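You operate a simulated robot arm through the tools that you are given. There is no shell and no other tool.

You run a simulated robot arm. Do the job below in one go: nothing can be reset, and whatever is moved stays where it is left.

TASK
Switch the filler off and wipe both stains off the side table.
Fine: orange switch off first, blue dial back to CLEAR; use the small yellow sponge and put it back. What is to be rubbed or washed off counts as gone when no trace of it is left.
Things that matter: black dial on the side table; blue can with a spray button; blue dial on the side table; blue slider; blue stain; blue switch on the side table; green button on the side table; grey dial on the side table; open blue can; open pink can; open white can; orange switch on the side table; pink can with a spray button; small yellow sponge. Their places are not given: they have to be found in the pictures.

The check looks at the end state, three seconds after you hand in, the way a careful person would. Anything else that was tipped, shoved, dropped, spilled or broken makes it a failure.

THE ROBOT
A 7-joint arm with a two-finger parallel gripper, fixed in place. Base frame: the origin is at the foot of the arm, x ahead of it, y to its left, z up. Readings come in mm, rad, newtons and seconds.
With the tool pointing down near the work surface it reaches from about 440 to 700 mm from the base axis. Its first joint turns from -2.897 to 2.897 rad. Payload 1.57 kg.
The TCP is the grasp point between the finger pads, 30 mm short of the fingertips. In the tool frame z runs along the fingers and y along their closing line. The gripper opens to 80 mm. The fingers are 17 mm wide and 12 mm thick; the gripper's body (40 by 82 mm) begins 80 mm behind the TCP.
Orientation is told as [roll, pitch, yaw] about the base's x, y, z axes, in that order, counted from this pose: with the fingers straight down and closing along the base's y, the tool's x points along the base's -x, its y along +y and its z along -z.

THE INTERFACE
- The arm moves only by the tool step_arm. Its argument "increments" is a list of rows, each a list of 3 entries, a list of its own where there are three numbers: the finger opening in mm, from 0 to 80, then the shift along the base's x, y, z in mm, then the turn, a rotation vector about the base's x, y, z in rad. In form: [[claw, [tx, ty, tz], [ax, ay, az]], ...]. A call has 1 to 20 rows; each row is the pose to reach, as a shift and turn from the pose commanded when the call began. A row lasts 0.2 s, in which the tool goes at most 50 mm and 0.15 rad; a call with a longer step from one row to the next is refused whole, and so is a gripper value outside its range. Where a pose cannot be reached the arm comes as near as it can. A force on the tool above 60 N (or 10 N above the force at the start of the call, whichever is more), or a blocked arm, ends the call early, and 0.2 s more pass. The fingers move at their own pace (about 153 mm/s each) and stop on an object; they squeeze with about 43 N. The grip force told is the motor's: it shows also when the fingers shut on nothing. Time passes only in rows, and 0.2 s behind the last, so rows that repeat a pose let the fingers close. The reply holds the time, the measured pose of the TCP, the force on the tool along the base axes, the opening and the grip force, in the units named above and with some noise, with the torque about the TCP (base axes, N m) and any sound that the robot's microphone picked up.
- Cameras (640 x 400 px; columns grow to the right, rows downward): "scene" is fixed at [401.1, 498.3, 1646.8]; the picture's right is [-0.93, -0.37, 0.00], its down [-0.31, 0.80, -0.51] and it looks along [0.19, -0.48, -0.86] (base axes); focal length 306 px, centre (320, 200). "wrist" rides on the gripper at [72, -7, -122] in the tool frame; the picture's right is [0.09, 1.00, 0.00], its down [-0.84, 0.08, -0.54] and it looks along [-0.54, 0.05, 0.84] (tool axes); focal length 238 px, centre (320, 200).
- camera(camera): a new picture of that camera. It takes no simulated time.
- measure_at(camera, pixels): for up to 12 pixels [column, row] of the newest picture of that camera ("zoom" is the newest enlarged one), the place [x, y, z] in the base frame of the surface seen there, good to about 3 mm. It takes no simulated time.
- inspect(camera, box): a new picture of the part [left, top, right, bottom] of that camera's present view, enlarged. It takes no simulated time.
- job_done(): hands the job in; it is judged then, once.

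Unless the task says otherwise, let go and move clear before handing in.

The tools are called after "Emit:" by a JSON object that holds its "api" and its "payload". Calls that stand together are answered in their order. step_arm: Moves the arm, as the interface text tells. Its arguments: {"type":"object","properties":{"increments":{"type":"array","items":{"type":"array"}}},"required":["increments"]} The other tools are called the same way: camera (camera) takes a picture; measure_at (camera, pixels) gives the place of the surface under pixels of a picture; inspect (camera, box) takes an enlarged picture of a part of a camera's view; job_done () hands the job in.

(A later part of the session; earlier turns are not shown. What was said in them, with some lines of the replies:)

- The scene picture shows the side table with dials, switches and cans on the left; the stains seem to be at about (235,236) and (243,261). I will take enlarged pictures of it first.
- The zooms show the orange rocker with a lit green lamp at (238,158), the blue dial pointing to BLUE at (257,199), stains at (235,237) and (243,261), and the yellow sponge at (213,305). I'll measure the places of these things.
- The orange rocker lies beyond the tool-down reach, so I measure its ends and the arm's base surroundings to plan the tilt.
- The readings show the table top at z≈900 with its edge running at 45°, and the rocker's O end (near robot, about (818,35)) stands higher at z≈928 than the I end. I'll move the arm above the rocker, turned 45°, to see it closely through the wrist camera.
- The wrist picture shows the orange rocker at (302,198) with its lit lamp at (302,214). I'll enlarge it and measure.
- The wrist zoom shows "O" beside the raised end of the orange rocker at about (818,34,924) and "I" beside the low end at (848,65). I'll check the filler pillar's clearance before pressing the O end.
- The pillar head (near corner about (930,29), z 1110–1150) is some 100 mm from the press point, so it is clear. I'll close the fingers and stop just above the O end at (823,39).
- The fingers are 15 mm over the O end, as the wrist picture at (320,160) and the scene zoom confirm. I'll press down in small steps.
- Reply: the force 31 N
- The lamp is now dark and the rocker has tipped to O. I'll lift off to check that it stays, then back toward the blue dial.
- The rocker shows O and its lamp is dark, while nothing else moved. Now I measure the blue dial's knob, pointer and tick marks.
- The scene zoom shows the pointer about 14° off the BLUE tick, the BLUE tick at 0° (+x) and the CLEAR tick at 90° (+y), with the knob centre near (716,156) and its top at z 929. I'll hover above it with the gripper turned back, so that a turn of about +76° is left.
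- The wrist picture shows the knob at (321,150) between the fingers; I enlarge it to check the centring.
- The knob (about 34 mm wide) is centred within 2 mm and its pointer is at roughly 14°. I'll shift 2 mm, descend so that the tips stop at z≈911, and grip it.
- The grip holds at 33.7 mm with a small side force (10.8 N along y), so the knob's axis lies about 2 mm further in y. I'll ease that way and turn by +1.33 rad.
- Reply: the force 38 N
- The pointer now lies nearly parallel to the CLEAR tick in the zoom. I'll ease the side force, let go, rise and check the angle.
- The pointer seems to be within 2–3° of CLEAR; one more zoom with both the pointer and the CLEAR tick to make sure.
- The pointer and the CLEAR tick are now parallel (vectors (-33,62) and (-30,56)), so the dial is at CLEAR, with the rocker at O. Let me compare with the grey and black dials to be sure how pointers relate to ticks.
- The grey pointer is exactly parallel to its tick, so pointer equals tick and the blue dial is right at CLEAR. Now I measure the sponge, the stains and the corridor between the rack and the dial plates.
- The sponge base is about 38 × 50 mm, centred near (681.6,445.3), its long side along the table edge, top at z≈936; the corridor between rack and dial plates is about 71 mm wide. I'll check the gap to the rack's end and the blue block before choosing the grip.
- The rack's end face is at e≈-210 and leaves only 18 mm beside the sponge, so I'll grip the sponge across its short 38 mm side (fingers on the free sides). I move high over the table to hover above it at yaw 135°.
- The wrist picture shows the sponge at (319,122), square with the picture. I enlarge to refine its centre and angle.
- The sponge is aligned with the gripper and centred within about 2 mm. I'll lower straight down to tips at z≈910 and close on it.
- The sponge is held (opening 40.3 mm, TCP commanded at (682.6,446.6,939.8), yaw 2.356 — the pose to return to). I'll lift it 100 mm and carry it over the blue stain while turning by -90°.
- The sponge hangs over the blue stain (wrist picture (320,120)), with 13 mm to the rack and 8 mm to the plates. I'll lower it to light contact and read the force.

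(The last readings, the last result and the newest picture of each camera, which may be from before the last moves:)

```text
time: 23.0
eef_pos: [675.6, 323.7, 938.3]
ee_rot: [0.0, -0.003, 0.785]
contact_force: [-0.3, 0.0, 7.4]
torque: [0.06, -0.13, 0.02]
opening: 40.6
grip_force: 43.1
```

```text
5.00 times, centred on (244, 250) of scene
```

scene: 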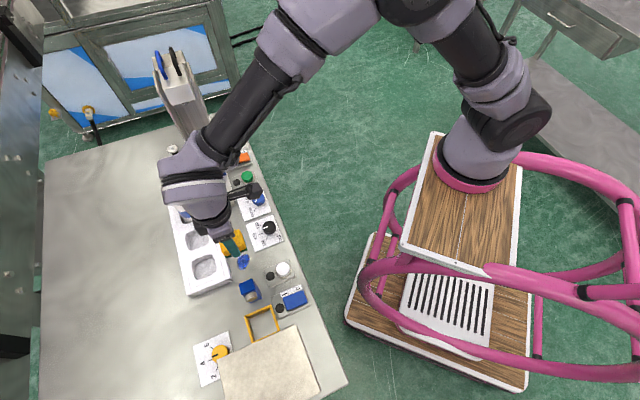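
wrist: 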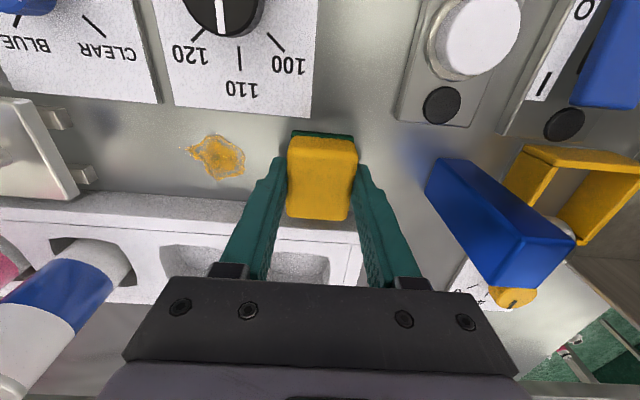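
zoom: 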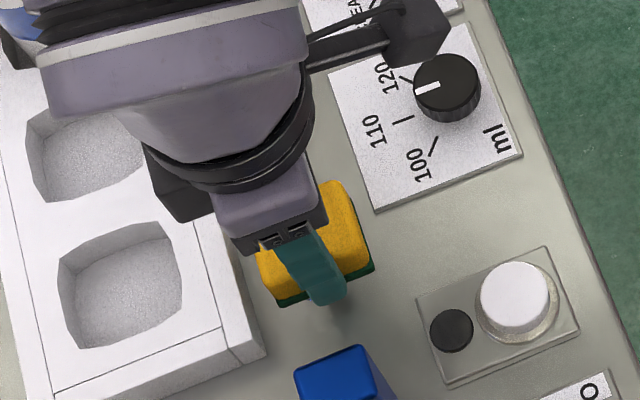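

Contact is at 7.4 N and all is clear. I'll scrub the blue stain with strokes of ±22 mm along the table edge and ±5 mm across.

Emit:
{"api": "step_arm", "payload": {"increments": [[25, [0, 0, -1], [0, 0, 0]], [25, [-15.6, 15.6, -1], [0, 0, 0]], [25, [0, 0, -1], [0, 0, 0]], [25, [15.6, -15.6, -1], [0, 0, 0]], [25, [0, 0, -1], [0, 0, 0]], [25, [-15.6, 15.6, -1], [0, 0, 0]], [25, [-12.1, 19.1, -1], [0, 0, 0]], [25, [3.5, 3.5, -1], [0, 0, 0]], [25, [19.1, -12.1, -1], [0, 0, 0]], [25, [12.1, -19.1, -1], [0, 0, 0]], [25, [-3.5, -3.5, -1], [0, 0, 0]], [25, [-19.1, 12.1, -1], [0, 0, 0]], [25, [-3.5, -3.5, -1], [0, 0, 0]], [25, [12.1, -19.1, -1], [0, 0, 0]], [25, [15.6, -15.6, -1], [0, 0, 0]], [25, [0, 0, -1], [0, 0, 0]], [25, [0, 0, 30], [0, 0, 0]], [25, [0, 0, 70], [0, 0, 0]], [25, [-20, -20, 100], [0, 0, 0]], [25, [-40, -40, 100], [0, 0, 0]]]}}

Emit:
{"api": "camera", "payload": {"camera": "wrist"}}

Emit:
{"api": "inspect", "payload": {"camera": "scene", "box": [200, 210, 296, 280]}}

```text
time: 27.2
eef_pos: [632.3, 283.1, 1039.1]
ee_rot: [-0.001, 0.0, 0.785]
contact_force: [-0.3, 0.2, 0.6]
torque: [-0.04, -0.03, 0.02]
opening: 40.4
grip_force: 43.3
```

```text
taken
```

wrist: 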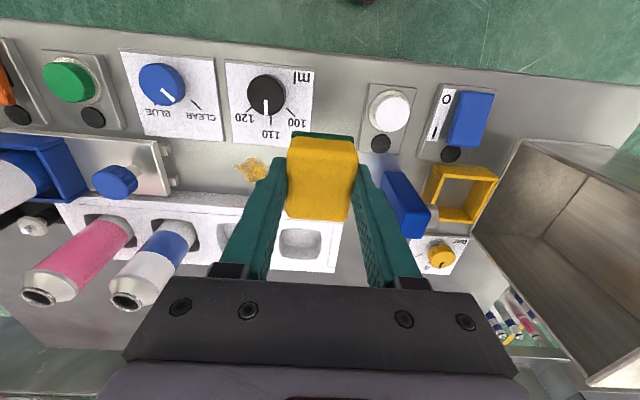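

```text
5.71 times, centred on (248, 245) of scene
```

zoom: 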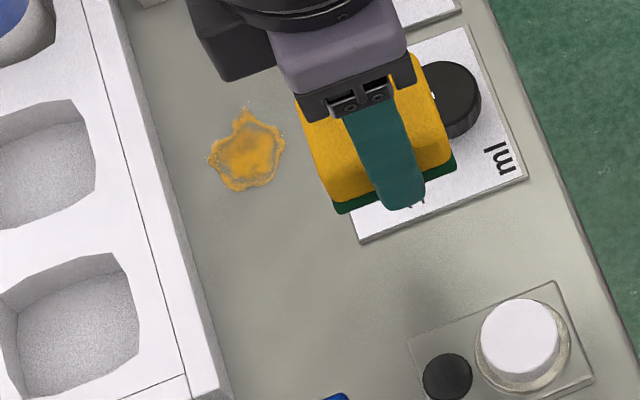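

The blue stain is no longer visible in the zoom; I'll look more closely at that patch for traces.

Emit:
{"api": "inspect", "payload": {"camera": "scene", "box": [226, 244, 266, 276]}}

Emit:
{"api": "inspect", "payload": {"camera": "scene", "box": [220, 222, 260, 252]}}

```text
12.50 times, centred on (246, 260) of scene
```

zoom: 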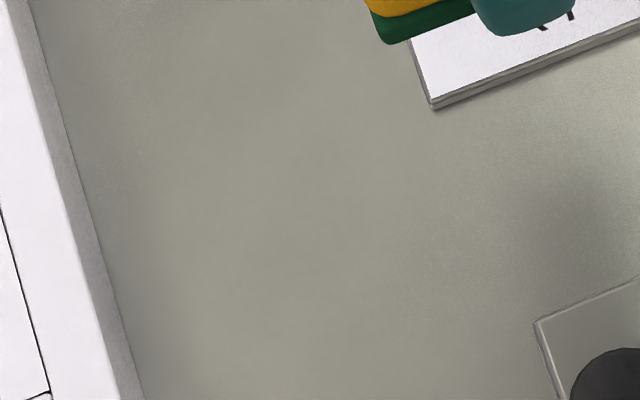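

```text
13.33 times, centred on (240, 237) of scene
```

zoom: 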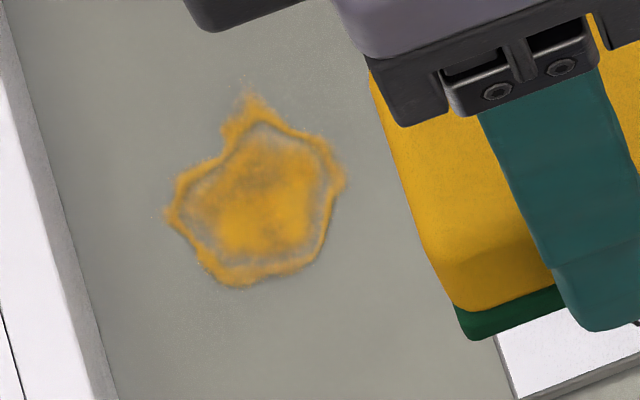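

The blue patch is clean with no trace left. Next I carry the sponge to the yellow stain (centre about (730,271)) and scrub it the same way.

Emit:
{"api": "step_arm", "payload": {"increments": [[25, [31.5, -4.8, 0], [0, 0, 0]], [25, [63, -9.7, 0], [0, 0, 0]], [25, [94.4, -14.5, 0], [0, 0, 0]], [25, [94.4, -14.5, -40], [0, 0, 0]], [25, [94.4, -14.5, -75], [0, 0, 0]], [25, [94.4, -14.5, -95], [0, 0, 0]], [25, [94.4, -14.5, -99], [0, 0, 0]], [25, [94.4, -14.5, -101], [0, 0, 0]], [25, [78.8, 1.1, -101], [0, 0, 0]], [25, [94.4, -14.5, -101], [0, 0, 0]], [25, [111.4, -31.5, -101], [0, 0, 0]], [25, [94.4, -14.5, -101], [0, 0, 0]], [25, [78.8, 1.1, -101], [0, 0, 0]], [25, [82.3, 4.6, -101], [0, 0, 0]], [25, [97.9, -11, -101], [0, 0, 0]], [25, [114.9, -28, -101], [0, 0, 0]], [25, [107.9, -35, -101], [0, 0, 0]], [25, [90.9, -18, -101], [0, 0, 0]], [25, [75.3, -2.4, -101], [0, 0, 0]], [25, [94.4, -14.5, -101], [0, 0, 0]]]}}

Emit:
{"api": "camera", "payload": {"camera": "wrist"}}

Emit:
{"api": "inspect", "payload": {"camera": "scene", "box": [180, 180, 308, 260]}}

```text
time: 31.4
eef_pos: [728.6, 273.3, 937.5]
ee_rot: [0.0, -0.003, 0.787]
contact_force: [-8.3, 4.2, 9.8]
torque: [0.12, 0.25, 0.01]
opening: 40.2
grip_force: 43.1
```

```text
taken
```

wrist: 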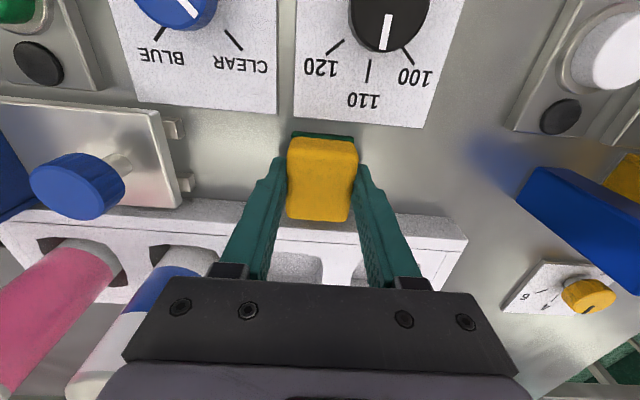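

```text
5.00 times, centred on (244, 220) of scene
```

zoom: 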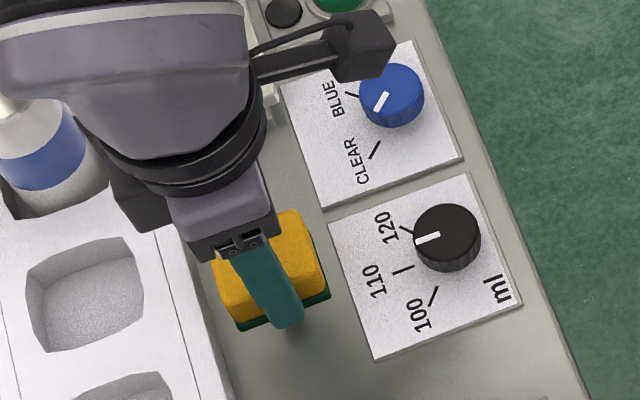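

The scrub ran with about 10 N of pressure and nothing else moved. I'll lift and step aside to see what remains.

Emit:
{"api": "step_arm", "payload": {"increments": [[25, [0, 0, 30], [0, 0, 0]], [25, [0, 0, 70], [0, 0, 0]], [25, [-20, -20, 100], [0, 0, 0]], [25, [-50, -50, 101], [0, 0, 0]], [25, [-50, -50, 101], [0, 0, 0]]]}}

Emit:
{"api": "camera", "payload": {"camera": "wrist"}}

Emit:
{"api": "inspect", "payload": {"camera": "scene", "box": [210, 215, 258, 245]}}

Emit:
{"api": "inspect", "payload": {"camera": "scene", "box": [190, 200, 286, 280]}}

```text
time: 32.6
eef_pos: [678.6, 222.2, 1037.2]
ee_rot: [-0.001, 0.0, 0.787]
contact_force: [-0.1, -0.2, 0.7]
torque: [0.03, 0.01, 0.0]
opening: 40.3
grip_force: 43.3
```

```text
taken
```

wrist: 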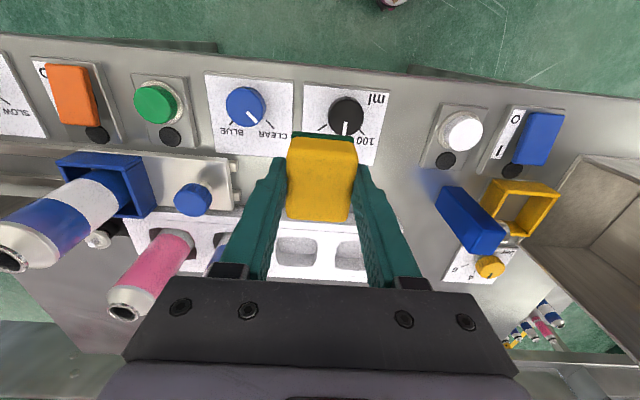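

```text
13.33 times, centred on (234, 230) of scene
```

zoom: 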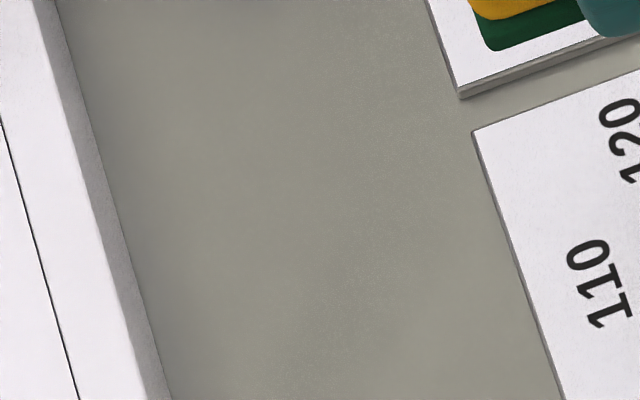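

```text
5.00 times, centred on (238, 240) of scene
```

zoom: 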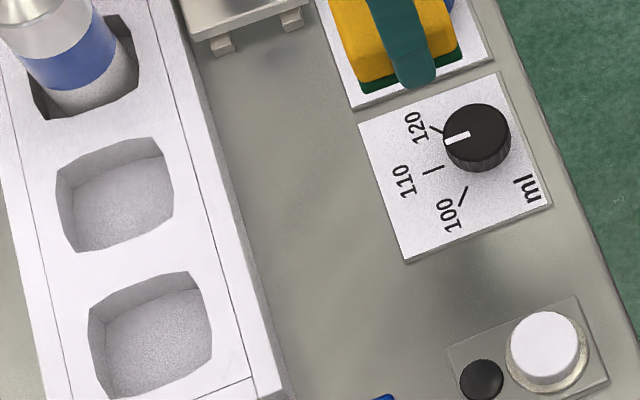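

Both patches look clean from the scene camera. I'll hover further inward so that the wrist camera sees the wiped strip close up above the sponge.

Emit:
{"api": "step_arm", "payload": {"increments": [[25, [17.6, 35.5, 0], [0, 0, 0]], [25, [35.2, 71, 0], [0, 0, 0]], [25, [52.9, 106.6, 0], [0, 0, 0]], [25, [52.9, 106.6, 0], [0, 0, 0]]]}}

Emit:
{"api": "inspect", "payload": {"camera": "wrist", "box": [240, 50, 400, 150]}}

Emit:
{"api": "camera", "payload": {"camera": "wrist"}}

```text
time: 33.6
eef_pos: [732.9, 326.6, 1039.7]
ee_rot: [-0.001, 0.002, 0.786]
contact_force: [0.4, 0.5, -0.9]
torque: [0.03, -0.02, 0.01]
opening: 40.1
grip_force: 42.9
```

```text
4.00 times, centred on (320, 100) of wrist
```

zoom: 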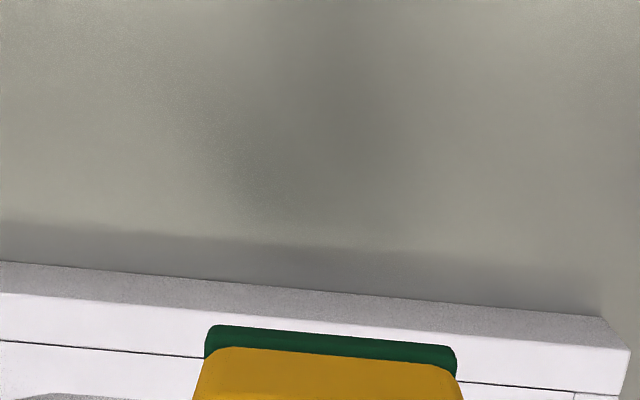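

```text
taken
```

wrist: 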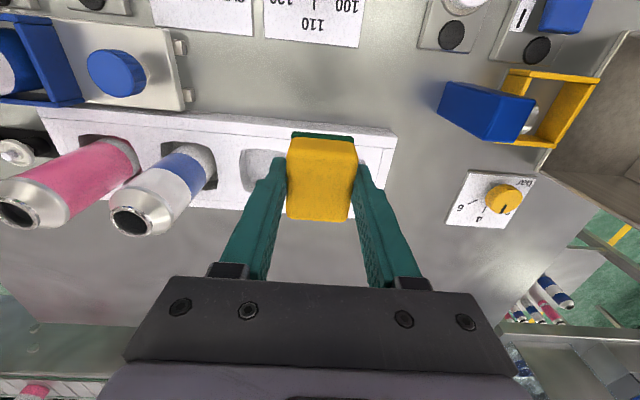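

The close-up shows a clean surface (only the arm's soft shadow). For safety I'll run one more light pass over both patches before putting the sponge back.

Emit:
{"api": "step_arm", "payload": {"increments": [[25, [-28, -1, 0], [0, 0, 0]], [25, [-57.3, -2.1, 0], [0, 0, 0]], [25, [-57.3, -2.1, -40], [0, 0, 0]], [25, [-57.3, -2.1, -75], [0, 0, 0]], [25, [-57.3, -2.1, -95], [0, 0, 0]], [25, [-57.3, -2.1, -100.5], [0, 0, 0]], [25, [-72.9, 13.5, -101], [0, 0, 0]], [25, [-41.7, -17.7, -101], [0, 0, 0]], [25, [-70.1, 16.3, -101], [0, 0, 0]], [25, [-38.9, -14.9, -101], [0, 0, 0]], [25, [-44.5, -20.5, -101], [0, 0, 0]], [25, [-75.7, 10.7, -101], [0, 0, 0]], [25, [-57.3, -2.1, -101], [0, 0, 0]], [25, [-30, -29.4, -101], [0, 0, 0]], [25, [-2.9, -56.6, -101], [0, 0, 0]], [25, [14.1, -73.6, -101], [0, 0, 0]], [25, [-15.7, -38.2, -101], [0, 0, 0]], [25, [16.9, -70.8, -101], [0, 0, 0]], [25, [11.3, -76.4, -101], [0, 0, 0]], [25, [-21.3, -43.8, -101], [0, 0, 0]]]}}

Emit:
{"api": "camera", "payload": {"camera": "wrist"}}

```text
time: 37.8
eef_pos: [714.6, 281.6, 937.4]
ee_rot: [0.0, -0.001, 0.785]
contact_force: [6.3, -4.1, 13.6]
torque: [-0.15, -0.23, -0.07]
opening: 40.0
grip_force: 43.3
```

```text
taken
```

wrist: 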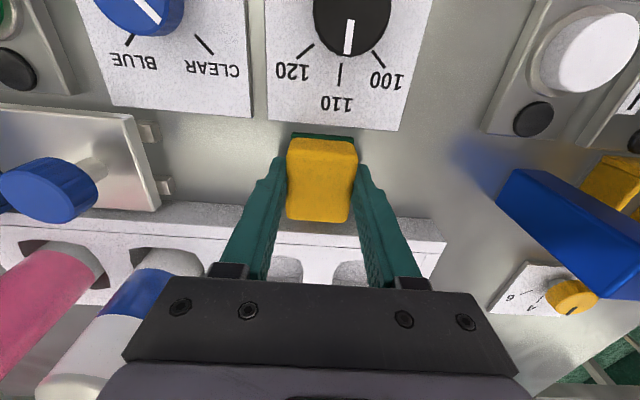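

The second pass went through cleanly. I'll lift the sponge 102 mm and carry it back above its home at (682.6,446.6), turning by +90°.

Emit:
{"api": "step_arm", "payload": {"increments": [[25, [0, 0, 30], [0, 0, 0]], [25, [0, 0, 68], [0, 0, 0]], [25, [0, 0, 102], [0, 0, 0]], [25, [-2.7, 14.8, 102], [0, 0, 0.143]], [25, [-5.3, 29.6, 102], [0, 0, 0.286]], [25, [-8, 44.5, 102], [0, 0, 0.429]], [25, [-10.7, 59.3, 102], [0, 0, 0.571]], [25, [-13.4, 74.1, 102], [0, 0, 0.714]], [25, [-16, 88.9, 102], [0, 0, 0.857]], [25, [-18.7, 103.7, 102], [0, 0, 1.0]], [25, [-21.4, 118.5, 102], [0, 0, 1.142]], [25, [-24, 133.4, 102], [0, 0, 1.285]], [25, [-26.7, 148.2, 102], [0, 0, 1.428]], [25, [-29.4, 163, 102], [0, 0, 1.571]], [25, [-29.4, 163, 102], [0, 0, 1.571]]]}}

Emit:
{"api": "camera", "payload": {"camera": "scene"}}

Emit:
{"api": "inspect", "payload": {"camera": "scene", "box": [200, 200, 296, 280]}}

Emit:
{"api": "camera", "payload": {"camera": "wrist"}}

```text
time: 41.0
eef_pos: [682.4, 446.7, 1038.7]
ee_rot: [-0.001, 0.0, 2.359]
contact_force: [1.2, 0.0, 0.0]
torque: [0.01, -0.01, -0.01]
opening: 40.1
grip_force: 42.9
```

```text
taken
```

scene: 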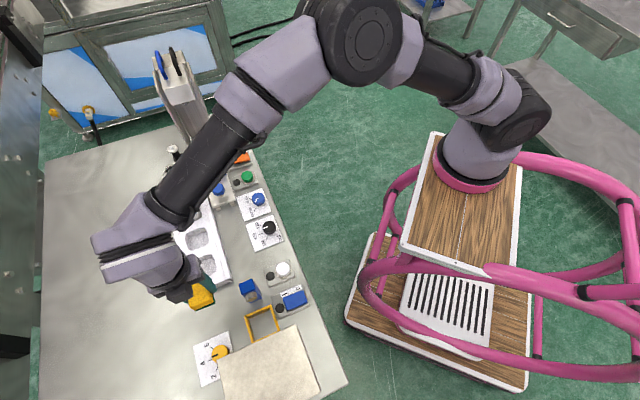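

```text
5.00 times, centred on (248, 240) of scene
```

zoom: 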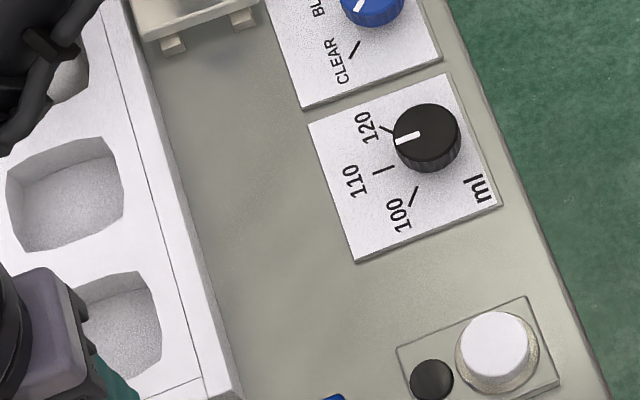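

```text
taken
```

wrist: 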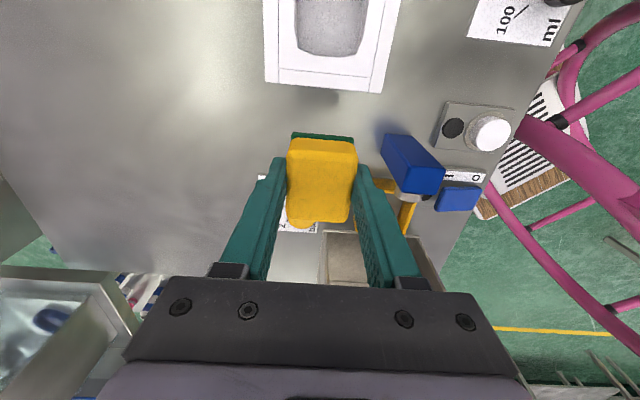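

The table strip is clean in the new pictures and the sponge is above its home. I'll lower it by 100 mm to its original height and check contact.

Emit:
{"api": "step_arm", "payload": {"increments": [[25, [0, 0, -40], [0, 0, 0]], [25, [0, 0, -75], [0, 0, 0]], [25, [0, 0, -92], [0, 0, 0]], [25, [0, 0, -97], [0, 0, 0]], [25, [0, 0, -99.5], [0, 0, 0]], [25, [0, 0, -99.5], [0, 0, 0]]]}}

Emit:
{"api": "camera", "payload": {"camera": "wrist"}}

```text
time: 42.4
eef_pos: [681.3, 446.1, 941.7]
ee_rot: [-0.001, 0.001, 2.355]
contact_force: [0.0, 0.2, 0.2]
torque: [0.02, 0.0, -0.01]
opening: 40.1
grip_force: 43.2
```

```text
taken
```

wrist: 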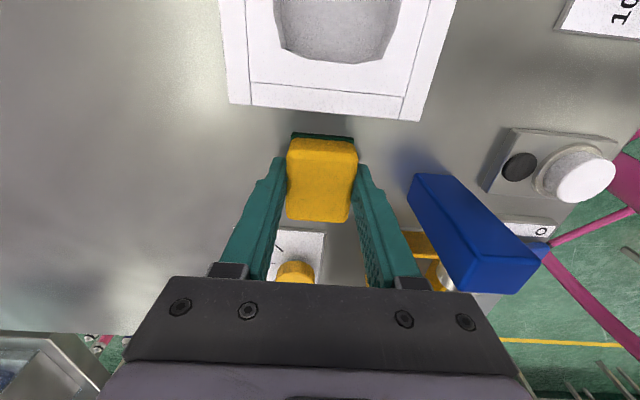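

There is no contact yet (0.2 N at z 941.7), and the rack corner sits 3 px left of where it was at pick-up, meaning the sponge is about 3 mm short of its spot. I'll correct by (+1.7,+2.4) and lower a bit more.

Emit:
{"api": "step_arm", "payload": {"increments": [[25, [1.7, 2.4, 0], [0, 0, 0]], [25, [1.7, 2.4, -1], [0, 0, 0]], [25, [1.7, 2.4, -2], [0, 0, 0]], [25, [1.7, 2.4, -2], [0, 0, 0]]]}}

Emit:
{"api": "camera", "payload": {"camera": "wrist"}}

```text
time: 43.4
eef_pos: [682.8, 449.7, 938.7]
ee_rot: [0.001, -0.001, 2.356]
contact_force: [-0.4, -0.1, 0.5]
torque: [0.01, -0.01, -0.02]
opening: 40.2
grip_force: 42.4
```

```text
taken
```

wrist: 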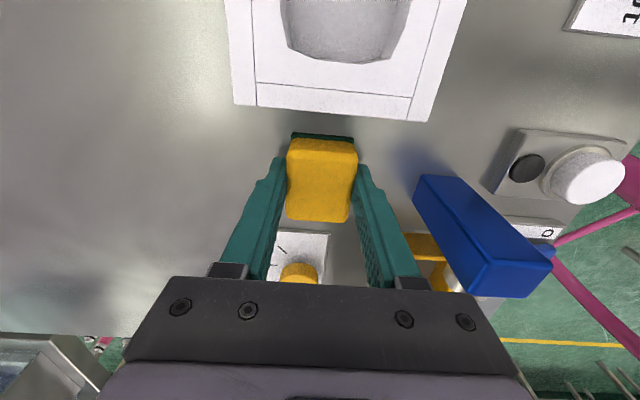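

The position now matches the pick-up view within about 1–2 mm; still hardly any contact (0.5 N). I'll back off 1 mm and lower slightly until it touches.

Emit:
{"api": "step_arm", "payload": {"increments": [[25, [-0.6, -0.9, 0], [0, 0, 0]], [25, [-0.6, -0.9, -0.7], [0, 0, 0]], [25, [-0.6, -0.9, -1.3], [0, 0, 0]], [25, [-0.6, -0.9, -1.3], [0, 0, 0]]]}}

```text
time: 44.4
eef_pos: [683.3, 448.8, 937.3]
ee_rot: [0.0, -0.001, 2.355]
contact_force: [-1.7, -2.4, 7.8]
torque: [-0.03, 0.08, 0.0]
opening: 40.4
grip_force: 42.7
```

The sponge touches the table with 7.8 N at (683.3,448.8), so it is home. I'll open the fingers and rise straight up.

Emit:
{"api": "step_arm", "payload": {"increments": [[42, [0, 0, 0], [0, 0, 0]], [48, [0, 0, 0], [0, 0, 0]], [60, [0, 0, 0], [0, 0, 0]], [60, [0, 0, 0], [0, 0, 0]], [60, [0, 0, 20], [0, 0, 0]], [60, [0, 0, 60], [0, 0, 0]], [60, [0, 0, 105], [0, 0, 0]], [60, [0, 0, 150], [0, 0, 0]], [60, [0, 0, 150], [0, 0, 0]]]}}

Emit:
{"api": "camera", "payload": {"camera": "wrist"}}

Emit:
{"api": "inspect", "payload": {"camera": "scene", "box": [188, 280, 268, 330]}}

```text
time: 46.4
eef_pos: [683.9, 445.4, 1087.5]
ee_rot: [0.001, 0.0, 2.355]
contact_force: [0.3, -0.4, -1.3]
torque: [0.0, -0.01, 0.02]
opening: 60.1
grip_force: 0.0
```

```text
taken
```

wrist: 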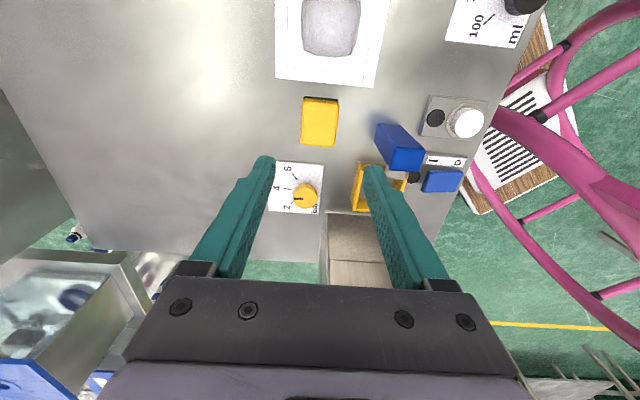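

```text
8.00 times, centred on (228, 305) of scene
```

zoom: 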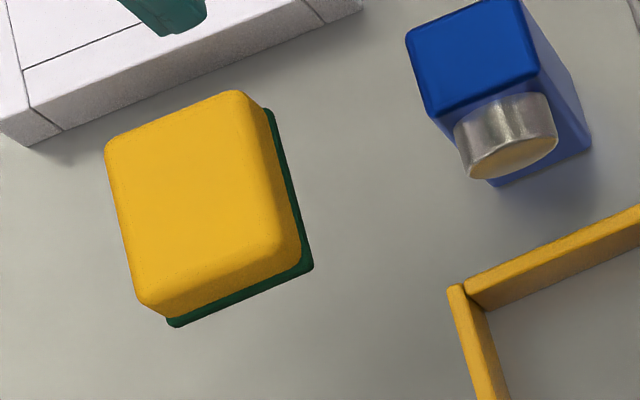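

The sponge stands within 2–3 mm of its old place (zoom corner (313,267) versus (318,264)), with everything around it unchanged. I'll withdraw the arm up and away to see the whole scene.

Emit:
{"api": "step_arm", "payload": {"increments": [[60, [0, -10, 40], [0, 0, -0.1]], [60, [-10, -40, 70], [0, 0, -0.22]], [60, [-30, -75, 90], [0, 0, -0.35]], [60, [-50, -110, 110], [0, 0, -0.48]], [60, [-75, -145, 120], [0, 0, -0.61]], [60, [-100, -180, 130], [0, 0, -0.74]], [60, [-125, -215, 140], [0, 0, -0.87]], [60, [-150, -250, 150], [0, 0, -1.0]], [60, [-175, -285, 155], [0, 0, -1.13]], [60, [-200, -320, 160], [0, 0, -1.26]], [60, [-200, -320, 160], [0, 0, -1.26]]]}}

Emit:
{"api": "camera", "payload": {"camera": "scene"}}

Emit:
{"api": "inspect", "payload": {"camera": "scene", "box": [140, 110, 300, 210]}}

Emit:
{"api": "inspect", "payload": {"camera": "scene", "box": [160, 200, 320, 300]}}

Emit:
{"api": "inspect", "payload": {"camera": "scene", "box": [216, 224, 264, 274]}}

```text
time: 48.8
eef_pos: [483.8, 126.2, 1247.0]
ee_rot: [0.0, 0.0, 1.094]
contact_force: [-0.5, -0.7, 0.5]
torque: [-0.04, 0.01, 0.0]
opening: 60.0
grip_force: 0.0
```

```text
taken
```

scene: 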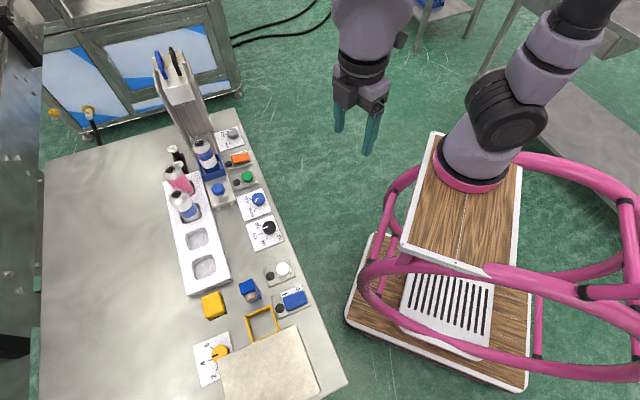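

```text
4.00 times, centred on (220, 160) of scene
```

zoom: 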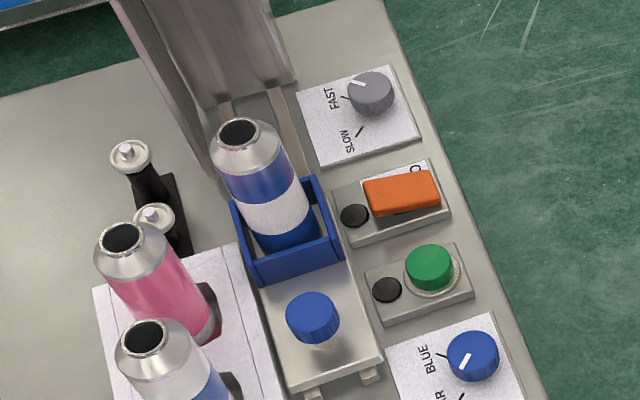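

```text
4.00 times, centred on (240, 250) of scene
```

zoom: 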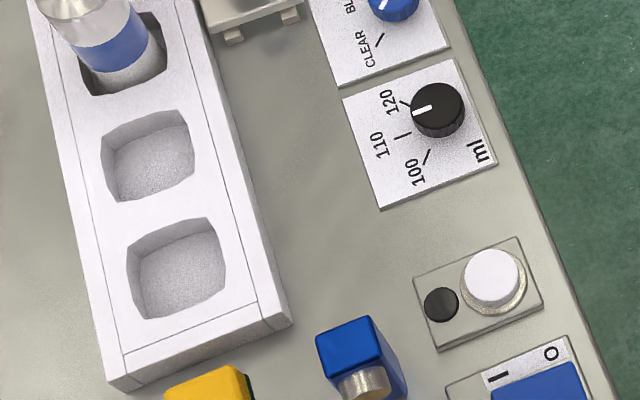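

```text
8.00 times, centred on (240, 249) of scene
```

zoom: 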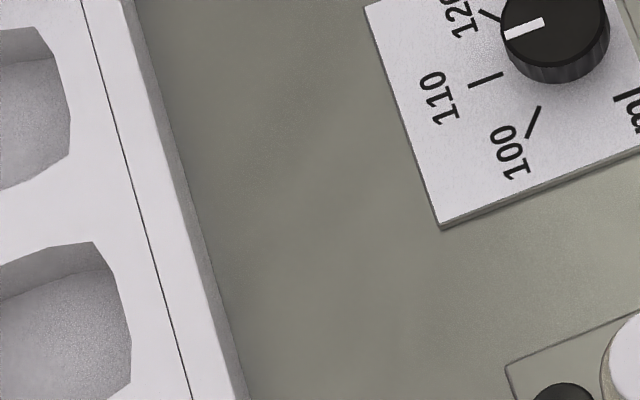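

The last pictures show the orange rocker at O with its lamp dark, and the blue dial's pointer on CLEAR. Both stains are gone without a trace, the sponge is back at (213,304), the other things look as they did, and the arm is clear. I hand the job in.

Emit:
{"api": "job_done", "payload": {}}

```text
The job is handed in.
```

The job is done and handed in; the check's verdict has not come back yet.

- **Filler:** I switched the orange switch off first, and its lamp went dark. Then I turned the blue dial to CLEAR; its pointer lines up with the mark.
- **Stains:** I wiped the blue and the yellow stain with the small yellow sponge, going over both spots twice. Close-up pictures show no trace of either.
- **Sponge:** it is back within about 2–3 mm of where it stood, facing the same way.
- **Everything else:** in the last pictures the cans, the other dials, the buttons and the rack look the same as at the start. The gripper is empty and the arm is clear of the table.
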